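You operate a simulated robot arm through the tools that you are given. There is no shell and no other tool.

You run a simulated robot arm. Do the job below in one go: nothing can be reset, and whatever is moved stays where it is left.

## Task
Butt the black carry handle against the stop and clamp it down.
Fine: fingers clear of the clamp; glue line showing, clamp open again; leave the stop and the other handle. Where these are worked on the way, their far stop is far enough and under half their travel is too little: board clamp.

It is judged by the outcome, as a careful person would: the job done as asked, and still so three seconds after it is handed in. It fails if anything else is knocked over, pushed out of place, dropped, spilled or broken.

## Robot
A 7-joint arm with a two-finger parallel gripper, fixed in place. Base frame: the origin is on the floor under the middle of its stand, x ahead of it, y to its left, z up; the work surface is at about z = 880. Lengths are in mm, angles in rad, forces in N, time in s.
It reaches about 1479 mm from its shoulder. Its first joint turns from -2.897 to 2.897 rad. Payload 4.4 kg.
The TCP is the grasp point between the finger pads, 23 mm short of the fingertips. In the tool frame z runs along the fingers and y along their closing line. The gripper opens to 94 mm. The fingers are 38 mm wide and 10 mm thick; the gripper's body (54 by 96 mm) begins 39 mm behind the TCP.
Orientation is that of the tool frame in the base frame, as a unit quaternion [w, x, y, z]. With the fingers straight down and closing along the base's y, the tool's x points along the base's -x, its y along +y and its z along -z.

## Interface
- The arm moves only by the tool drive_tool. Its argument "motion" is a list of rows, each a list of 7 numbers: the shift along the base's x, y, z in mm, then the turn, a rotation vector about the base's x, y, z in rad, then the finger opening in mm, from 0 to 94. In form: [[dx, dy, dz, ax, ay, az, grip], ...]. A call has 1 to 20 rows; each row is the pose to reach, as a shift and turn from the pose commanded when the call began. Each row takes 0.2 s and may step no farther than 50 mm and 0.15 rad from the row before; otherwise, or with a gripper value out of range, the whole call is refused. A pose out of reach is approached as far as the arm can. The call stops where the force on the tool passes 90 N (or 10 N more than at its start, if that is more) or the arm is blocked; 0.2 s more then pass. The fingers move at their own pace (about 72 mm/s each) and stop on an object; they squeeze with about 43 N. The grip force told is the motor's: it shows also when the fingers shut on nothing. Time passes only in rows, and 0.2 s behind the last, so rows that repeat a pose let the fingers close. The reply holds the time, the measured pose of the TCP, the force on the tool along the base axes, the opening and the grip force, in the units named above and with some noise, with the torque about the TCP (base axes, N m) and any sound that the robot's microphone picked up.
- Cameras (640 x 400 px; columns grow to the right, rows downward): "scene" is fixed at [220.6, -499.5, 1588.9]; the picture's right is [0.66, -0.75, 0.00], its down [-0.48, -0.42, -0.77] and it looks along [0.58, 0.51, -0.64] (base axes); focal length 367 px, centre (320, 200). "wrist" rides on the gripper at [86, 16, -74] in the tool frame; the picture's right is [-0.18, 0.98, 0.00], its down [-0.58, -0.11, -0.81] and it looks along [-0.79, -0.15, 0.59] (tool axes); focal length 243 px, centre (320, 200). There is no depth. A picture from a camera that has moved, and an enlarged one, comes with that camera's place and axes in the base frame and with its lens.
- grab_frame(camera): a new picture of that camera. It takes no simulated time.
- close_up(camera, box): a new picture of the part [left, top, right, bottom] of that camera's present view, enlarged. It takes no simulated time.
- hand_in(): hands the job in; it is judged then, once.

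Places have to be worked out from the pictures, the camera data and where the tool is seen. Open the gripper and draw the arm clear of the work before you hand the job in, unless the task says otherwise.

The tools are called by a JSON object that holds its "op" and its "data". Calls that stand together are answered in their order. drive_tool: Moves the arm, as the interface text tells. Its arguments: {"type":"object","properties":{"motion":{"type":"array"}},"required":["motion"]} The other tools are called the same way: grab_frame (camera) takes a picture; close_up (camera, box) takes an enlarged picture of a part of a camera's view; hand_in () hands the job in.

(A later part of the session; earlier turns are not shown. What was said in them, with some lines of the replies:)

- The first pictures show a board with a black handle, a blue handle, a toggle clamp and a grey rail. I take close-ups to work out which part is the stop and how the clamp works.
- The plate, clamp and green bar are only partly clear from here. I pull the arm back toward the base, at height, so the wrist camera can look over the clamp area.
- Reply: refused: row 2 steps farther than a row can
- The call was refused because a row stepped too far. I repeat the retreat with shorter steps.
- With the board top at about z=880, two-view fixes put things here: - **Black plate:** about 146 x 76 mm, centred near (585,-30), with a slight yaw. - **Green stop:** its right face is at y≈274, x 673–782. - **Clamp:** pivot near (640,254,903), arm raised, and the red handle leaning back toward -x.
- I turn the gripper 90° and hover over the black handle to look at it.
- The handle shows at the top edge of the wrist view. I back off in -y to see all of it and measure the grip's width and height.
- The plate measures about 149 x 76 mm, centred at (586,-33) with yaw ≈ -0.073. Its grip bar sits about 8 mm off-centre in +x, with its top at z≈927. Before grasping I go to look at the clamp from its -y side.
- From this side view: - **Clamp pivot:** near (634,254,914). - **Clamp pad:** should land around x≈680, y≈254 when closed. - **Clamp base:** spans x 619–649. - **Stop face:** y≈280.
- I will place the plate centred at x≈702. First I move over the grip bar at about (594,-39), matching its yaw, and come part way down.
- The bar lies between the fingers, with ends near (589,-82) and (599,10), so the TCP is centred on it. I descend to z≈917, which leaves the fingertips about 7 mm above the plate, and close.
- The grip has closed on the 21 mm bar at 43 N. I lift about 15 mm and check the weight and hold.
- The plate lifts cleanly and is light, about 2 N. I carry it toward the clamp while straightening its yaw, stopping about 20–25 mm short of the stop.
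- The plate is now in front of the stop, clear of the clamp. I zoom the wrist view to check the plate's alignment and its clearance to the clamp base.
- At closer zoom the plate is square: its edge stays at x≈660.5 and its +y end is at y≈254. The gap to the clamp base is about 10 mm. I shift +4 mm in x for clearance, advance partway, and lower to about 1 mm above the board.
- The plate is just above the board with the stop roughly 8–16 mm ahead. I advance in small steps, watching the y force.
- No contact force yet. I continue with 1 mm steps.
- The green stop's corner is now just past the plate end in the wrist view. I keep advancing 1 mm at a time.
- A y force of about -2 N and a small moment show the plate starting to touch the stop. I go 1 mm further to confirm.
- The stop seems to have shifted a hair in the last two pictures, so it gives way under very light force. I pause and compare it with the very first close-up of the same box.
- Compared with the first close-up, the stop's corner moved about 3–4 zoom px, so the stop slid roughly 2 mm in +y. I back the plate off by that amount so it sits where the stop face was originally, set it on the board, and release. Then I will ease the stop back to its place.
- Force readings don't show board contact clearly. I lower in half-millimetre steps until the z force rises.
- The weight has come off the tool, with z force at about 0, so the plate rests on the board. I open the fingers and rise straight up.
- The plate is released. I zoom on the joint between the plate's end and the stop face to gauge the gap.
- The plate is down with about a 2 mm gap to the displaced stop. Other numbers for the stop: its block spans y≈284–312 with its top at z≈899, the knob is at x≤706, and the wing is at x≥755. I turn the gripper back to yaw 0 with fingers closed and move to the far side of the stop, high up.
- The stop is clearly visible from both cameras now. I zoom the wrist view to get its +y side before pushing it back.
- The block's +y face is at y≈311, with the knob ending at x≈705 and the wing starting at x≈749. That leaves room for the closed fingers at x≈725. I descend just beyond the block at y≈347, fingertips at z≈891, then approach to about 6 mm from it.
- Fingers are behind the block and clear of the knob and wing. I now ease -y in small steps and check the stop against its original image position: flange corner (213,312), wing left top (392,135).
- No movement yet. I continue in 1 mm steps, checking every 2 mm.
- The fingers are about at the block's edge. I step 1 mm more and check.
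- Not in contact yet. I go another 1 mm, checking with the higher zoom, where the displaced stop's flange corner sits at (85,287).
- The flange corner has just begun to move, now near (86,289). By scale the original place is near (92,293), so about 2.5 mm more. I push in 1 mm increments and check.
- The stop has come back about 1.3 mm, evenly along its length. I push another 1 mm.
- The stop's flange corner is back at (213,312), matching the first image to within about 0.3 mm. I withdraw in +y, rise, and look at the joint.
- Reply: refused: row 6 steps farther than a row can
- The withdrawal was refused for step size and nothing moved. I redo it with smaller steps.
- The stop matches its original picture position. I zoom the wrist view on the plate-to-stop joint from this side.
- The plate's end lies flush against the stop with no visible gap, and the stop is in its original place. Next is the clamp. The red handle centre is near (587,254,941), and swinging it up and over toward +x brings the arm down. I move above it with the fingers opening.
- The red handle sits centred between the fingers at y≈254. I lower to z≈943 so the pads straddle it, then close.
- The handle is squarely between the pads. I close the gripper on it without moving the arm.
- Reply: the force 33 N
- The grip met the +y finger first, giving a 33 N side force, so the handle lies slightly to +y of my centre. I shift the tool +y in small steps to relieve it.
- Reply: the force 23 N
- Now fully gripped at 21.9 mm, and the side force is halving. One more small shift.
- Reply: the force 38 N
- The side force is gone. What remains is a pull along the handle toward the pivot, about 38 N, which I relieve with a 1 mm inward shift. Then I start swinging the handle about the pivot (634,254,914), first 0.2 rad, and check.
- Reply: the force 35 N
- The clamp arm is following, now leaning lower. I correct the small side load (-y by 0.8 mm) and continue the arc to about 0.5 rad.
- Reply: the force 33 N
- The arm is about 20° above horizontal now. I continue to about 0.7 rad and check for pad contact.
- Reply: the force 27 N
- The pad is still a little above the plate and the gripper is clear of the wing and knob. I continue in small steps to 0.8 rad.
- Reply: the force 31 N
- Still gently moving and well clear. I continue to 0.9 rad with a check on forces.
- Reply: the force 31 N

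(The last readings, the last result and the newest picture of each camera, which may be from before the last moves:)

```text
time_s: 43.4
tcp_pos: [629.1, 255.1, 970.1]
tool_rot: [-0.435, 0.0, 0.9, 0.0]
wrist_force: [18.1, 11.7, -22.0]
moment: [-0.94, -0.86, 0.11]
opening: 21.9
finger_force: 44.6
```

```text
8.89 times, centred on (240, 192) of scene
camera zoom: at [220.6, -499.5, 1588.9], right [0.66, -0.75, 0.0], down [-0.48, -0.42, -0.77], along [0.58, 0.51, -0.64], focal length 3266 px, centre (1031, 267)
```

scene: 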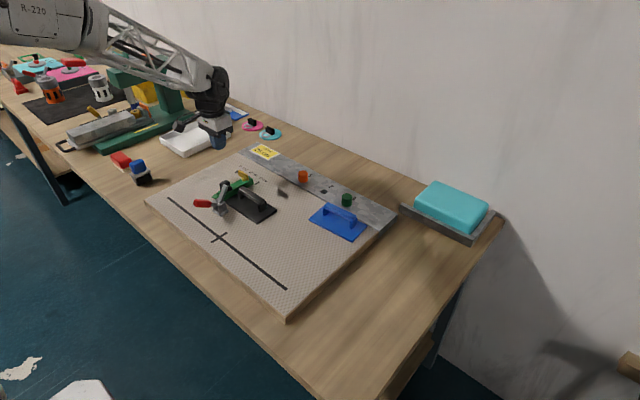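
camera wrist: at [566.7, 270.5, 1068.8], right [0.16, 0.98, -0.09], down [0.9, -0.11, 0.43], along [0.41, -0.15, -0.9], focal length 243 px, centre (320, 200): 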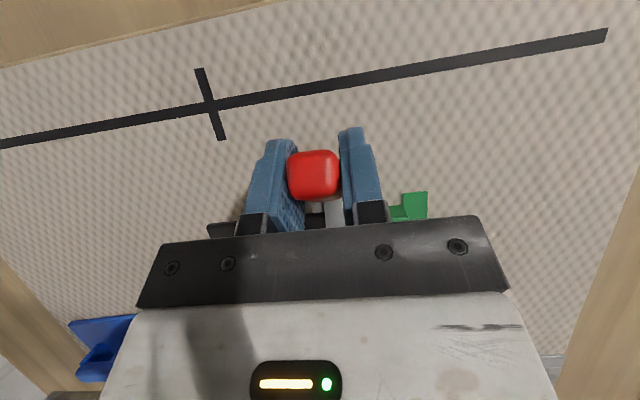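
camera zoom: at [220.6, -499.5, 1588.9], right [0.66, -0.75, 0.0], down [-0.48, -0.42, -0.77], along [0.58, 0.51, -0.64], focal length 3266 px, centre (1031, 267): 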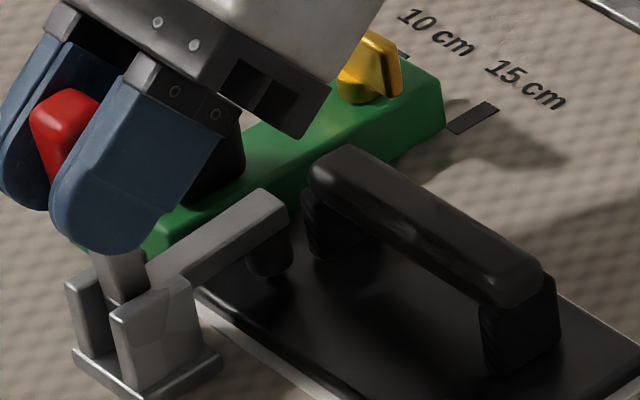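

The arm is about horizontal and the pad almost on the plate. I continue in finer steps and watch for contact.

{"op": "drive_tool", "data": {"motion": [[1.4, 0, 0.15, 0, 0.025, 0, 10], [2.8, 0, 0.3, 0, 0.05, 0, 10], [2.8, 0, 0.3, 0, 0.05, 0, 10]]}}

{"op": "close_up", "data": {"camera": "scene", "box": [210, 170, 270, 215]}}

{"op": "grab_frame", "data": {"camera": "wrist"}}

```text
time_s: 44.2
tcp_pos: [632.3, 254.8, 969.1]
tool_rot: [-0.456, 0.001, 0.89, 0.002]
wrist_force: [18.2, 7.5, -7.6]
moment: [-0.81, -1.02, -0.01]
opening: 21.7
finger_force: 45.1
```

```text
8.89 times, centred on (240, 192) of scene
camera zoom: at [220.6, -499.5, 1588.9], right [0.66, -0.75, 0.0], down [-0.48, -0.42, -0.77], along [0.58, 0.51, -0.64], focal length 3266 px, centre (1031, 267)
```

zoom: 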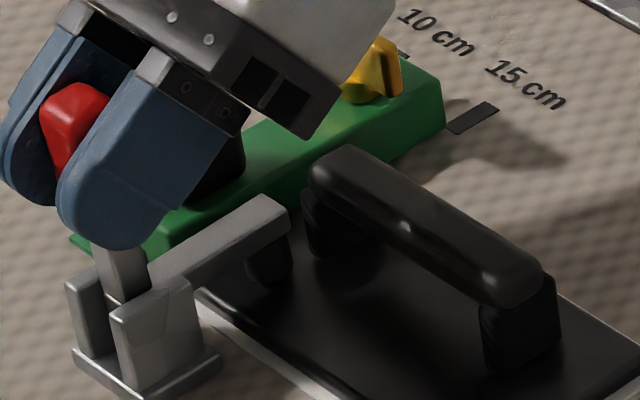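

```text
taken
camera wrist: at [641.4, 270.5, 1082.8], right [0.11, 0.98, -0.15], down [0.99, -0.11, 0.0], along [-0.02, -0.15, -0.99], focal length 243 px, centre (320, 200)
```

wrist: 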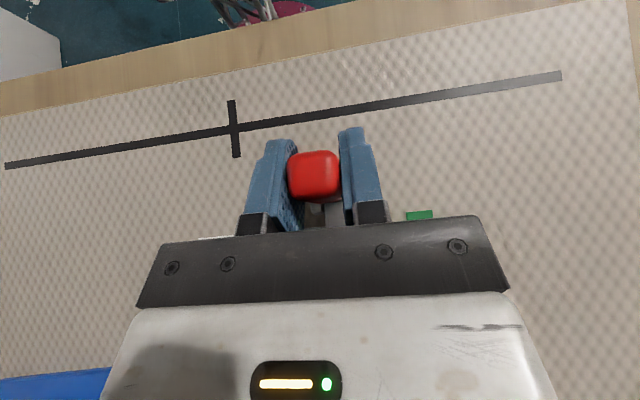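

No strong resistance yet, and the handle is near vertical. I continue with another 0.05 rad.

{"op": "drive_tool", "data": {"motion": [[1.4, 0, 0.1, 0, 0.025, 0, 10], [2.8, 0, 0.1, 0, 0.05, 0, 10], [2.8, 0, 0.1, 0, 0.05, 0, 10]]}}

{"op": "close_up", "data": {"camera": "scene", "box": [210, 170, 270, 215]}}

```text
time_s: 45.0
tcp_pos: [634.3, 254.7, 970.2]
tool_rot: [-0.479, 0.001, 0.878, 0.0]
wrist_force: [10.7, -9.7, -6.6]
moment: [0.0, -1.31, 0.06]
opening: 21.7
finger_force: 45.2
```

```text
8.89 times, centred on (240, 192) of scene
camera zoom: at [220.6, -499.5, 1588.9], right [0.66, -0.75, 0.0], down [-0.48, -0.42, -0.77], along [0.58, 0.51, -0.64], focal length 3266 px, centre (1031, 267)
```

zoom: 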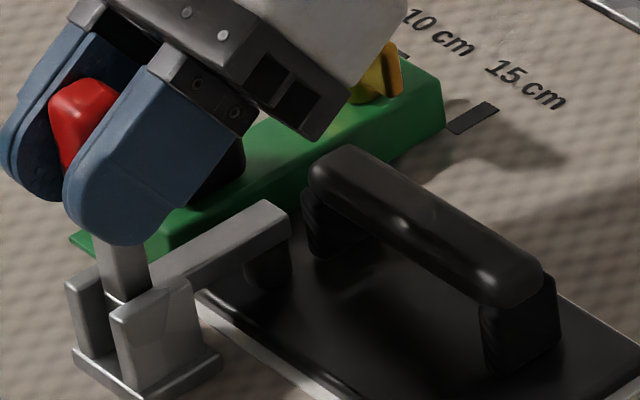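

The x reaction is dropping, so resistance is starting to build as the pad nears the plate. I take another small step.

{"op": "drive_tool", "data": {"motion": [[1.4, 0, 0, 0, 0.025, 0, 10], [2.8, 0, 0, 0, 0.05, 0, 10], [2.8, 0, 0, 0, 0.05, 0, 10]]}}

{"op": "close_up", "data": {"camera": "scene", "box": [210, 170, 270, 215]}}

```text
time_s: 45.8
tcp_pos: [635.6, 255.8, 970.4]
tool_rot: [-0.501, -0.001, 0.865, -0.001]
wrist_force: [-40.6, -12.9, 9.7]
moment: [0.37, 0.19, -0.71]
opening: 22.0
finger_force: 45.3
```

```text
8.89 times, centred on (240, 192) of scene
camera zoom: at [220.6, -499.5, 1588.9], right [0.66, -0.75, 0.0], down [-0.48, -0.42, -0.77], along [0.58, 0.51, -0.64], focal length 3266 px, centre (1031, 267)
```

zoom: 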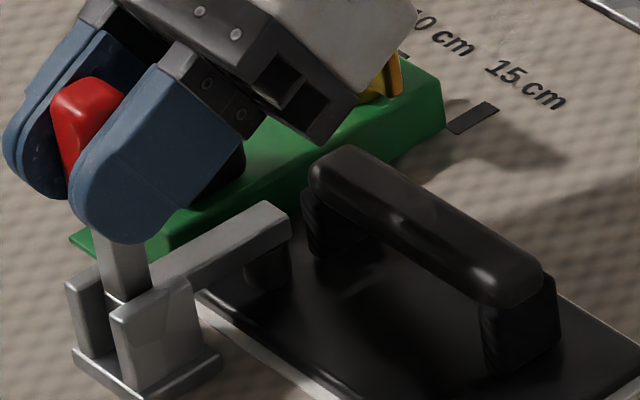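

A 40 N reaction and no further arm motion mean the clamp is fully closed. I look for the glue line and at how the pad sits.

{"op": "grab_frame", "data": {"camera": "scene"}}

{"op": "close_up", "data": {"camera": "scene", "box": [225, 180, 265, 210]}}

{"op": "close_up", "data": {"camera": "scene", "box": [210, 170, 306, 230]}}

{"op": "grab_frame", "data": {"camera": "wrist"}}

```text
taken
```

scene: 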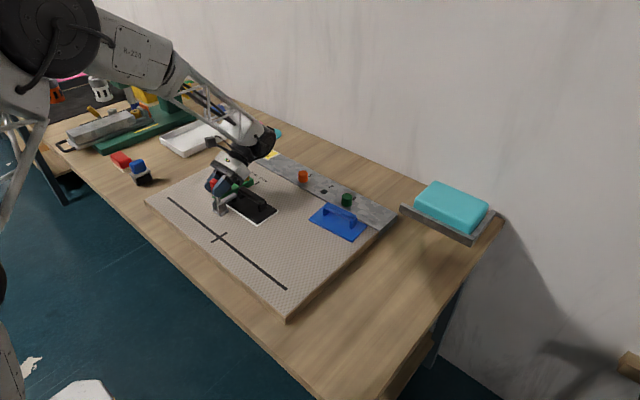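

```text
13.33 times, centred on (245, 195) of scene
camera zoom: at [220.6, -499.5, 1588.9], right [0.66, -0.75, 0.0], down [-0.48, -0.42, -0.77], along [0.58, 0.51, -0.64], focal length 4898 px, centre (1320, 267)
```

zoom: 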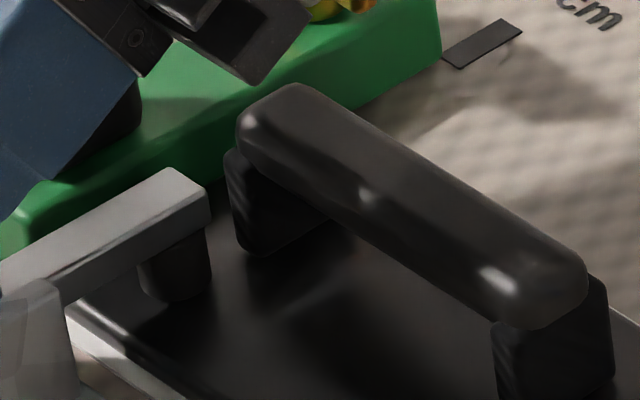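

```text
6.67 times, centred on (258, 200) of scene
camera zoom: at [220.6, -499.5, 1588.9], right [0.66, -0.75, 0.0], down [-0.48, -0.42, -0.77], along [0.58, 0.51, -0.64], focal length 2449 px, centre (733, 200)
```

zoom: 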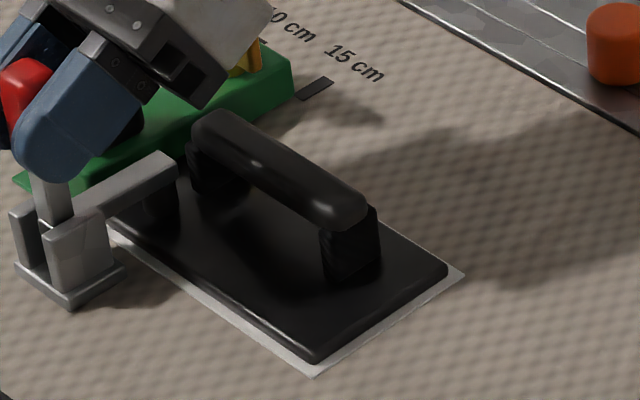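

```text
taken
camera wrist: at [657.5, 270.6, 1080.8], right [0.09, 0.98, -0.16], down [0.99, -0.11, -0.1], along [-0.12, -0.15, -0.98], focal length 243 px, centre (320, 200)
```

wrist: 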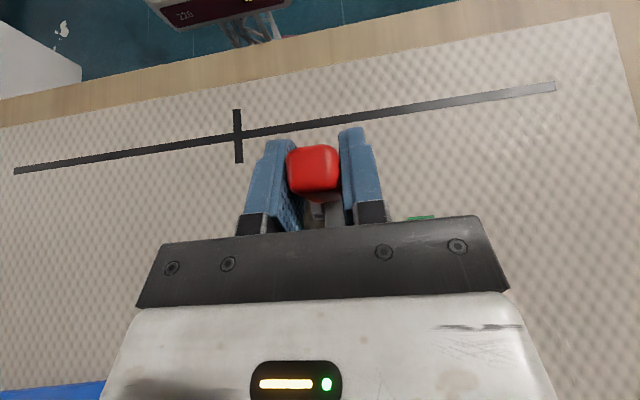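

A white glue line has appeared around the plate's edge, so the clamp has done its work and has to be opened again. I swing the handle back along the same arc, halfway first.

{"op": "drive_tool", "data": {"motion": [[-3.1, -0.2, 0.1, 0, -0.05, 0, 10], [-5.9, -0.2, 0, 0, -0.1, 0, 10], [-8.7, -0.2, -0.3, 0, -0.15, 0, 10], [-11.5, -0.2, -0.8, 0, -0.2, 0, 10], [-14.3, -0.2, -1.3, 0, -0.25, 0, 10], [-17.0, -0.2, -2.0, 0, -0.3, 0, 10], [-19.7, -0.2, -2.8, 0, -0.35, 0, 10], [-22.4, -0.2, -3.8, 0, -0.4, 0, 10], [-25.0, -0.2, -4.9, 0, -0.45, 0, 10], [-27.5, -0.2, -6.1, 0, -0.5, 0, 10], [-30.05, -0.2, -7.45, 0, -0.55, 0, 10], [-30.05, -0.2, -7.45, 0, -0.55, 0, 10]]}}

{"op": "close_up", "data": {"camera": "scene", "box": [180, 150, 300, 225]}}

```text
time_s: 48.4
tcp_pos: [607.0, 254.7, 960.8]
tool_rot: [-0.247, 0.001, 0.969, 0.0]
wrist_force: [-16.8, 3.2, -12.4]
moment: [-0.49, 1.24, -0.31]
opening: 22.0
finger_force: 45.1
```

```text
5.33 times, centred on (240, 188) of scene
camera zoom: at [220.6, -499.5, 1588.9], right [0.66, -0.75, 0.0], down [-0.48, -0.42, -0.77], along [0.58, 0.51, -0.64], focal length 1959 px, centre (747, 267)
```

zoom: 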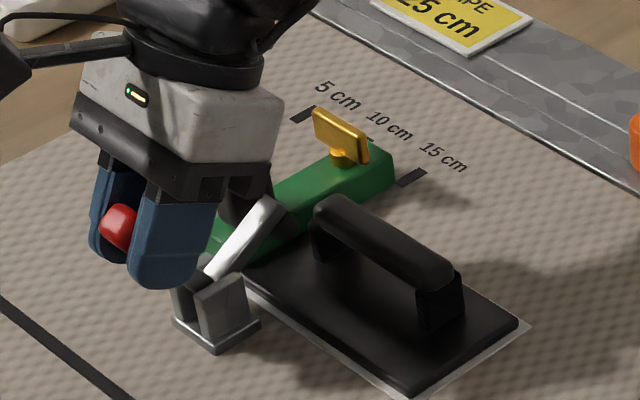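

The clamp is half open and the glue line still shows. I continue back to the starting angle.

{"op": "drive_tool", "data": {"motion": [[-2.4, 0, -1.5, 0, -0.05, 0, 10], [-4.75, 0, -3.1, 0, -0.1, 0, 10], [-7.0, 0, -4.8, 0, -0.15, 0, 10], [-9.2, 0, -6.6, 0, -0.2, 0, 10], [-11.25, 0, -8.5, 0, -0.25, 0, 10], [-13.2, 0, -10.5, 0, -0.3, 0, 10], [-15.1, 0, -12.7, 0, -0.35, 0, 10], [-16.9, 0, -14.9, 0, -0.4, 0, 10], [-18.5, 0, -17.2, 0, -0.45, 0, 10], [-20.0, 0, -19.5, 0, -0.5, 0, 10], [-20.0, 0, -19.5, 0, -0.5, 0, 10]]}}

{"op": "close_up", "data": {"camera": "scene", "box": [180, 150, 300, 225]}}

{"op": "close_up", "data": {"camera": "scene", "box": [180, 150, 276, 210]}}

```text
time_s: 50.8
tcp_pos: [588.0, 255.5, 944.8]
tool_rot: [0.002, 0.0, 1.0, 0.001]
wrist_force: [5.8, 5.3, 23.4]
moment: [-0.61, 0.93, -0.67]
opening: 21.9
finger_force: 45.2
```

```text
5.33 times, centred on (240, 188) of scene
camera zoom: at [220.6, -499.5, 1588.9], right [0.66, -0.75, 0.0], down [-0.48, -0.42, -0.77], along [0.58, 0.51, -0.64], focal length 1959 px, centre (747, 267)
```

zoom: 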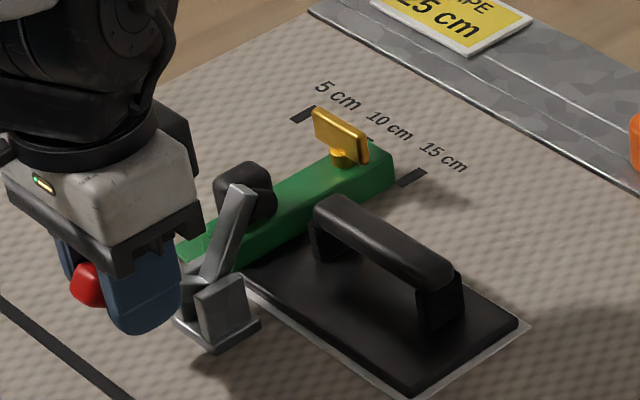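

```text
6.67 times, centred on (228, 180) of scene
camera zoom: at [220.6, -499.5, 1588.9], right [0.66, -0.75, 0.0], down [-0.48, -0.42, -0.77], along [0.58, 0.51, -0.64], focal length 2449 px, centre (933, 333)
```

zoom: 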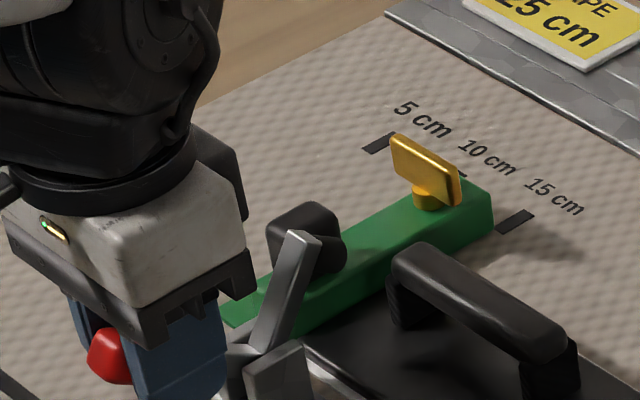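

The clamp arm is back at its original open position, and an upward reaction shows it is at its stop. I open the fingers and rise straight off the handle.

{"op": "drive_tool", "data": {"motion": [[0, 0, 0, 0, 0, 0, 35], [0, 0, 0, 0, 0, 0, 60], [0, 0, 0, 0, 0, 0, 60], [0, 0, 20, 0, 0, 0, 60], [0, 0, 55, 0, 0, 0, 60], [0, 0, 100, 0, 0, 0, 60], [0, 0, 145, 0, 0, 0, 60]]}}

{"op": "grab_frame", "data": {"camera": "wrist"}}

{"op": "close_up", "data": {"camera": "scene", "box": [180, 150, 276, 210]}}

{"op": "close_up", "data": {"camera": "scene", "box": [180, 150, 300, 225]}}

```text
time_s: 52.4
tcp_pos: [587.2, 251.7, 1087.5]
tool_rot: [0.001, 0.0, 1.0, 0.0]
wrist_force: [-0.1, -0.9, -0.3]
moment: [-0.02, 0.01, 0.0]
opening: 60.0
finger_force: 0.0
```

```text
taken
camera wrist: at [500.6, 267.0, 1161.6], right [0.18, 0.98, 0.0], down [0.58, -0.11, 0.81], along [0.79, -0.15, -0.59], focal length 243 px, centre (320, 200)
```

wrist: 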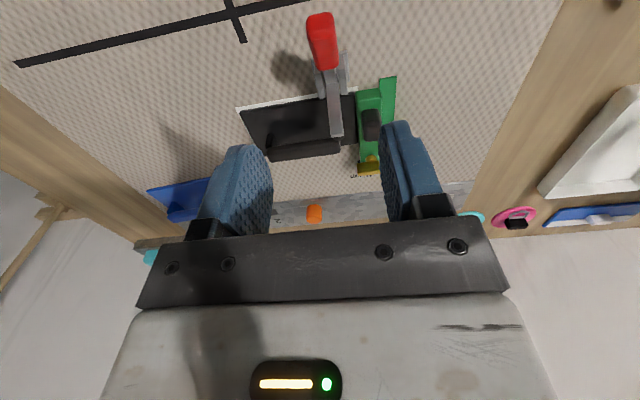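

```text
6.67 times, centred on (228, 180) of scene
camera zoom: at [220.6, -499.5, 1588.9], right [0.66, -0.75, 0.0], down [-0.48, -0.42, -0.77], along [0.58, 0.51, -0.64], focal length 2449 px, centre (933, 333)
```

zoom: 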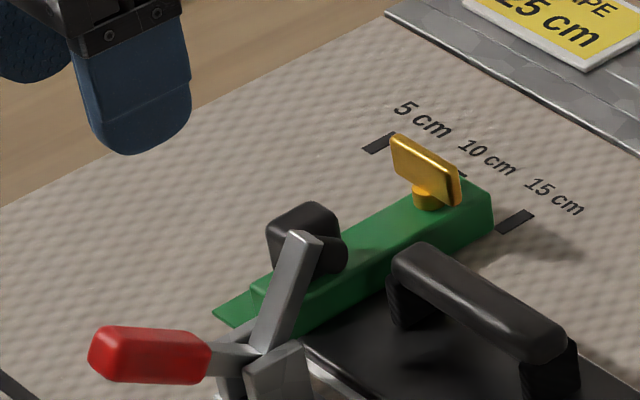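

```text
5.33 times, centred on (240, 188) of scene
camera zoom: at [220.6, -499.5, 1588.9], right [0.66, -0.75, 0.0], down [-0.48, -0.42, -0.77], along [0.58, 0.51, -0.64], focal length 1959 px, centre (747, 267)
```

zoom: 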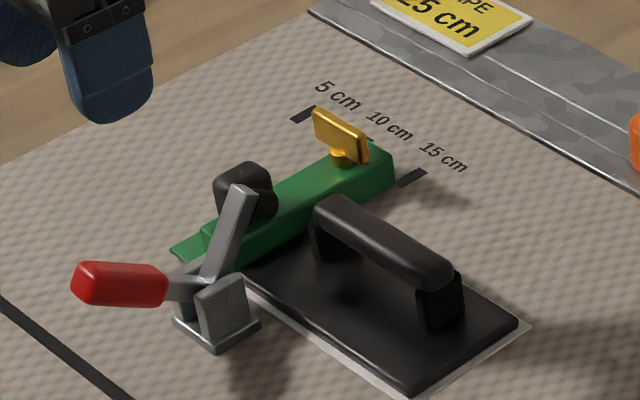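

The clamp is open with its handle exactly where it began, the glue line shows, and the stop is in place. I draw the arm well clear and check the joint once more.

{"op": "drive_tool", "data": {"motion": [[-30, 0, 20, 0, 0, 0, 60], [-70, 0, 30, 0, 0, 0, 60], [-110, 0, 30, 0, 0, 0, 60], [-150, 0, 30, 0, 0, 0, 60], [-150, 0, 30, 0, 0, 0, 60]]}}

{"op": "grab_frame", "data": {"camera": "scene"}}

{"op": "close_up", "data": {"camera": "wrist", "box": [240, 100, 400, 220]}}

{"op": "close_up", "data": {"camera": "scene", "box": [220, 175, 268, 205]}}

```text
time_s: 53.6
tcp_pos: [435.9, 253.6, 1117.3]
tool_rot: [0.0, 0.0, 1.0, 0.0]
wrist_force: [0.5, 0.2, 0.4]
moment: [-0.01, 0.03, -0.03]
opening: 60.2
finger_force: 0.0
```

```text
taken
```

scene: 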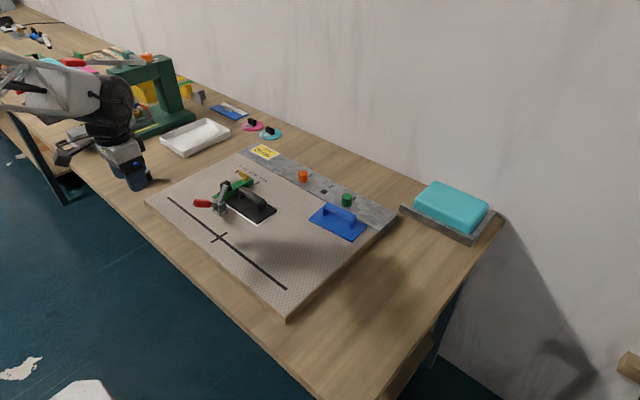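

```text
3.33 times, centred on (320, 160) of wrist
camera zoom: at [348.7, 269.4, 1191.3], right [0.18, 0.98, 0.0], down [0.58, -0.11, 0.81], along [0.79, -0.15, -0.59], focal length 809 px, centre (320, 333)
```

zoom: 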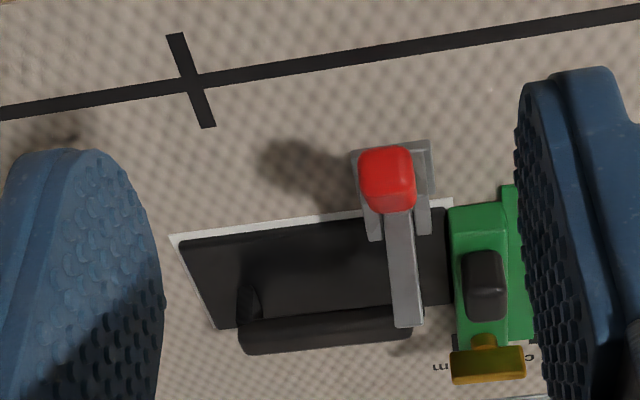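

```text
13.33 times, centred on (244, 190) of scene
camera zoom: at [220.6, -499.5, 1588.9], right [0.66, -0.75, 0.0], down [-0.48, -0.42, -0.77], along [0.58, 0.51, -0.64], focal length 4898 px, centre (1333, 333)
```

zoom: 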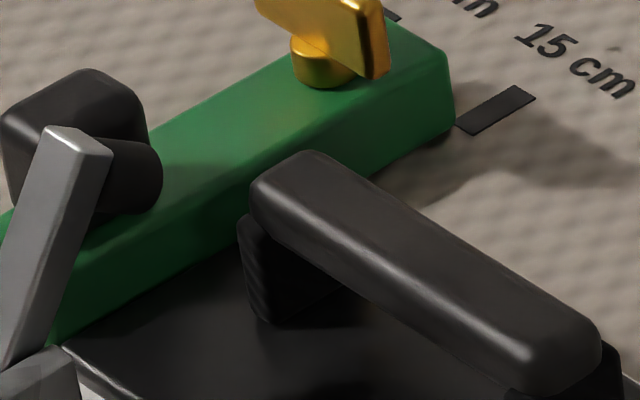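

I take a tighter look at the seam between the plate end and the stop from this angle.

{"op": "close_up", "data": {"camera": "wrist", "box": [330, 150, 378, 200]}}

{"op": "close_up", "data": {"camera": "scene", "box": [222, 182, 254, 204]}}

{"op": "close_up", "data": {"camera": "scene", "box": [240, 175, 264, 195]}}

```text
8.00 times, centred on (354, 175) of wrist
camera zoom: at [348.7, 269.4, 1191.3], right [0.18, 0.98, 0.0], down [0.58, -0.11, 0.81], along [0.79, -0.15, -0.59], focal length 1941 px, centre (48, 400)
```

zoom: 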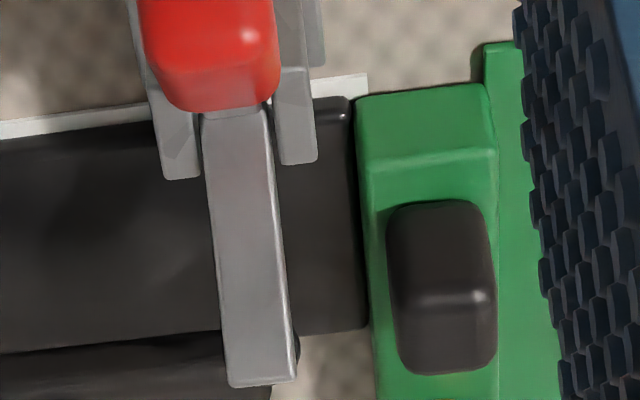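

```text
16.00 times, centred on (238, 193) of scene
camera zoom: at [220.6, -499.5, 1588.9], right [0.66, -0.75, 0.0], down [-0.48, -0.42, -0.77], along [0.58, 0.51, -0.64], focal length 5878 px, centre (1632, 312)
```

zoom: 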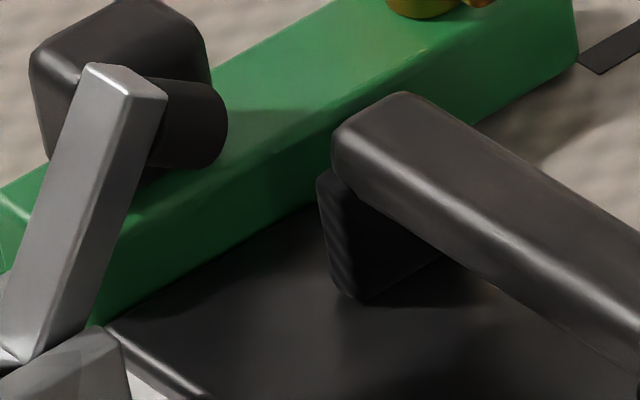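

```text
16.00 times, centred on (252, 185) of scene
camera zoom: at [220.6, -499.5, 1588.9], right [0.66, -0.75, 0.0], down [-0.48, -0.42, -0.77], along [0.58, 0.51, -0.64], focal length 5878 px, centre (1408, 440)
```

zoom: 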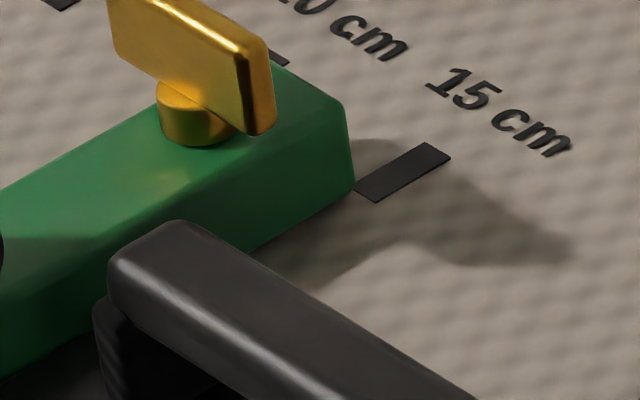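

The seam shows no real gap: the plate's end is flush to the stop, within a fraction of a millimetre. The stop and blue handle are where they started, the clamp is fully open again with the glue line showing, and the arm is clear with the gripper open, so I hand in.

{"op": "hand_in", "data": {}}

```text
The job is handed in.
```

The black handle is butted against the green stop and was clamped down until the glue line showed. The clamp is now fully open again. I handed the job in, but no verdict came back.

- **Black handle:** its end sits flush to the stop. The closest view shows no gap beyond a fraction of a millimetre.
- **Clamp:** I closed it to its stop, and a white glue line appeared around the plate. I then swung the handle back to where it started, and the fingers are clear of it.
- **Stop:** I did shift it. While butting the handle up I nudged it about 2–3 mm in +y. I pushed it back from the other side until it matched the first picture, to within about 0.3 mm by eye.
- **Everything else:** I didn't touch the blue handle. The arm is drawn back with the gripper open.
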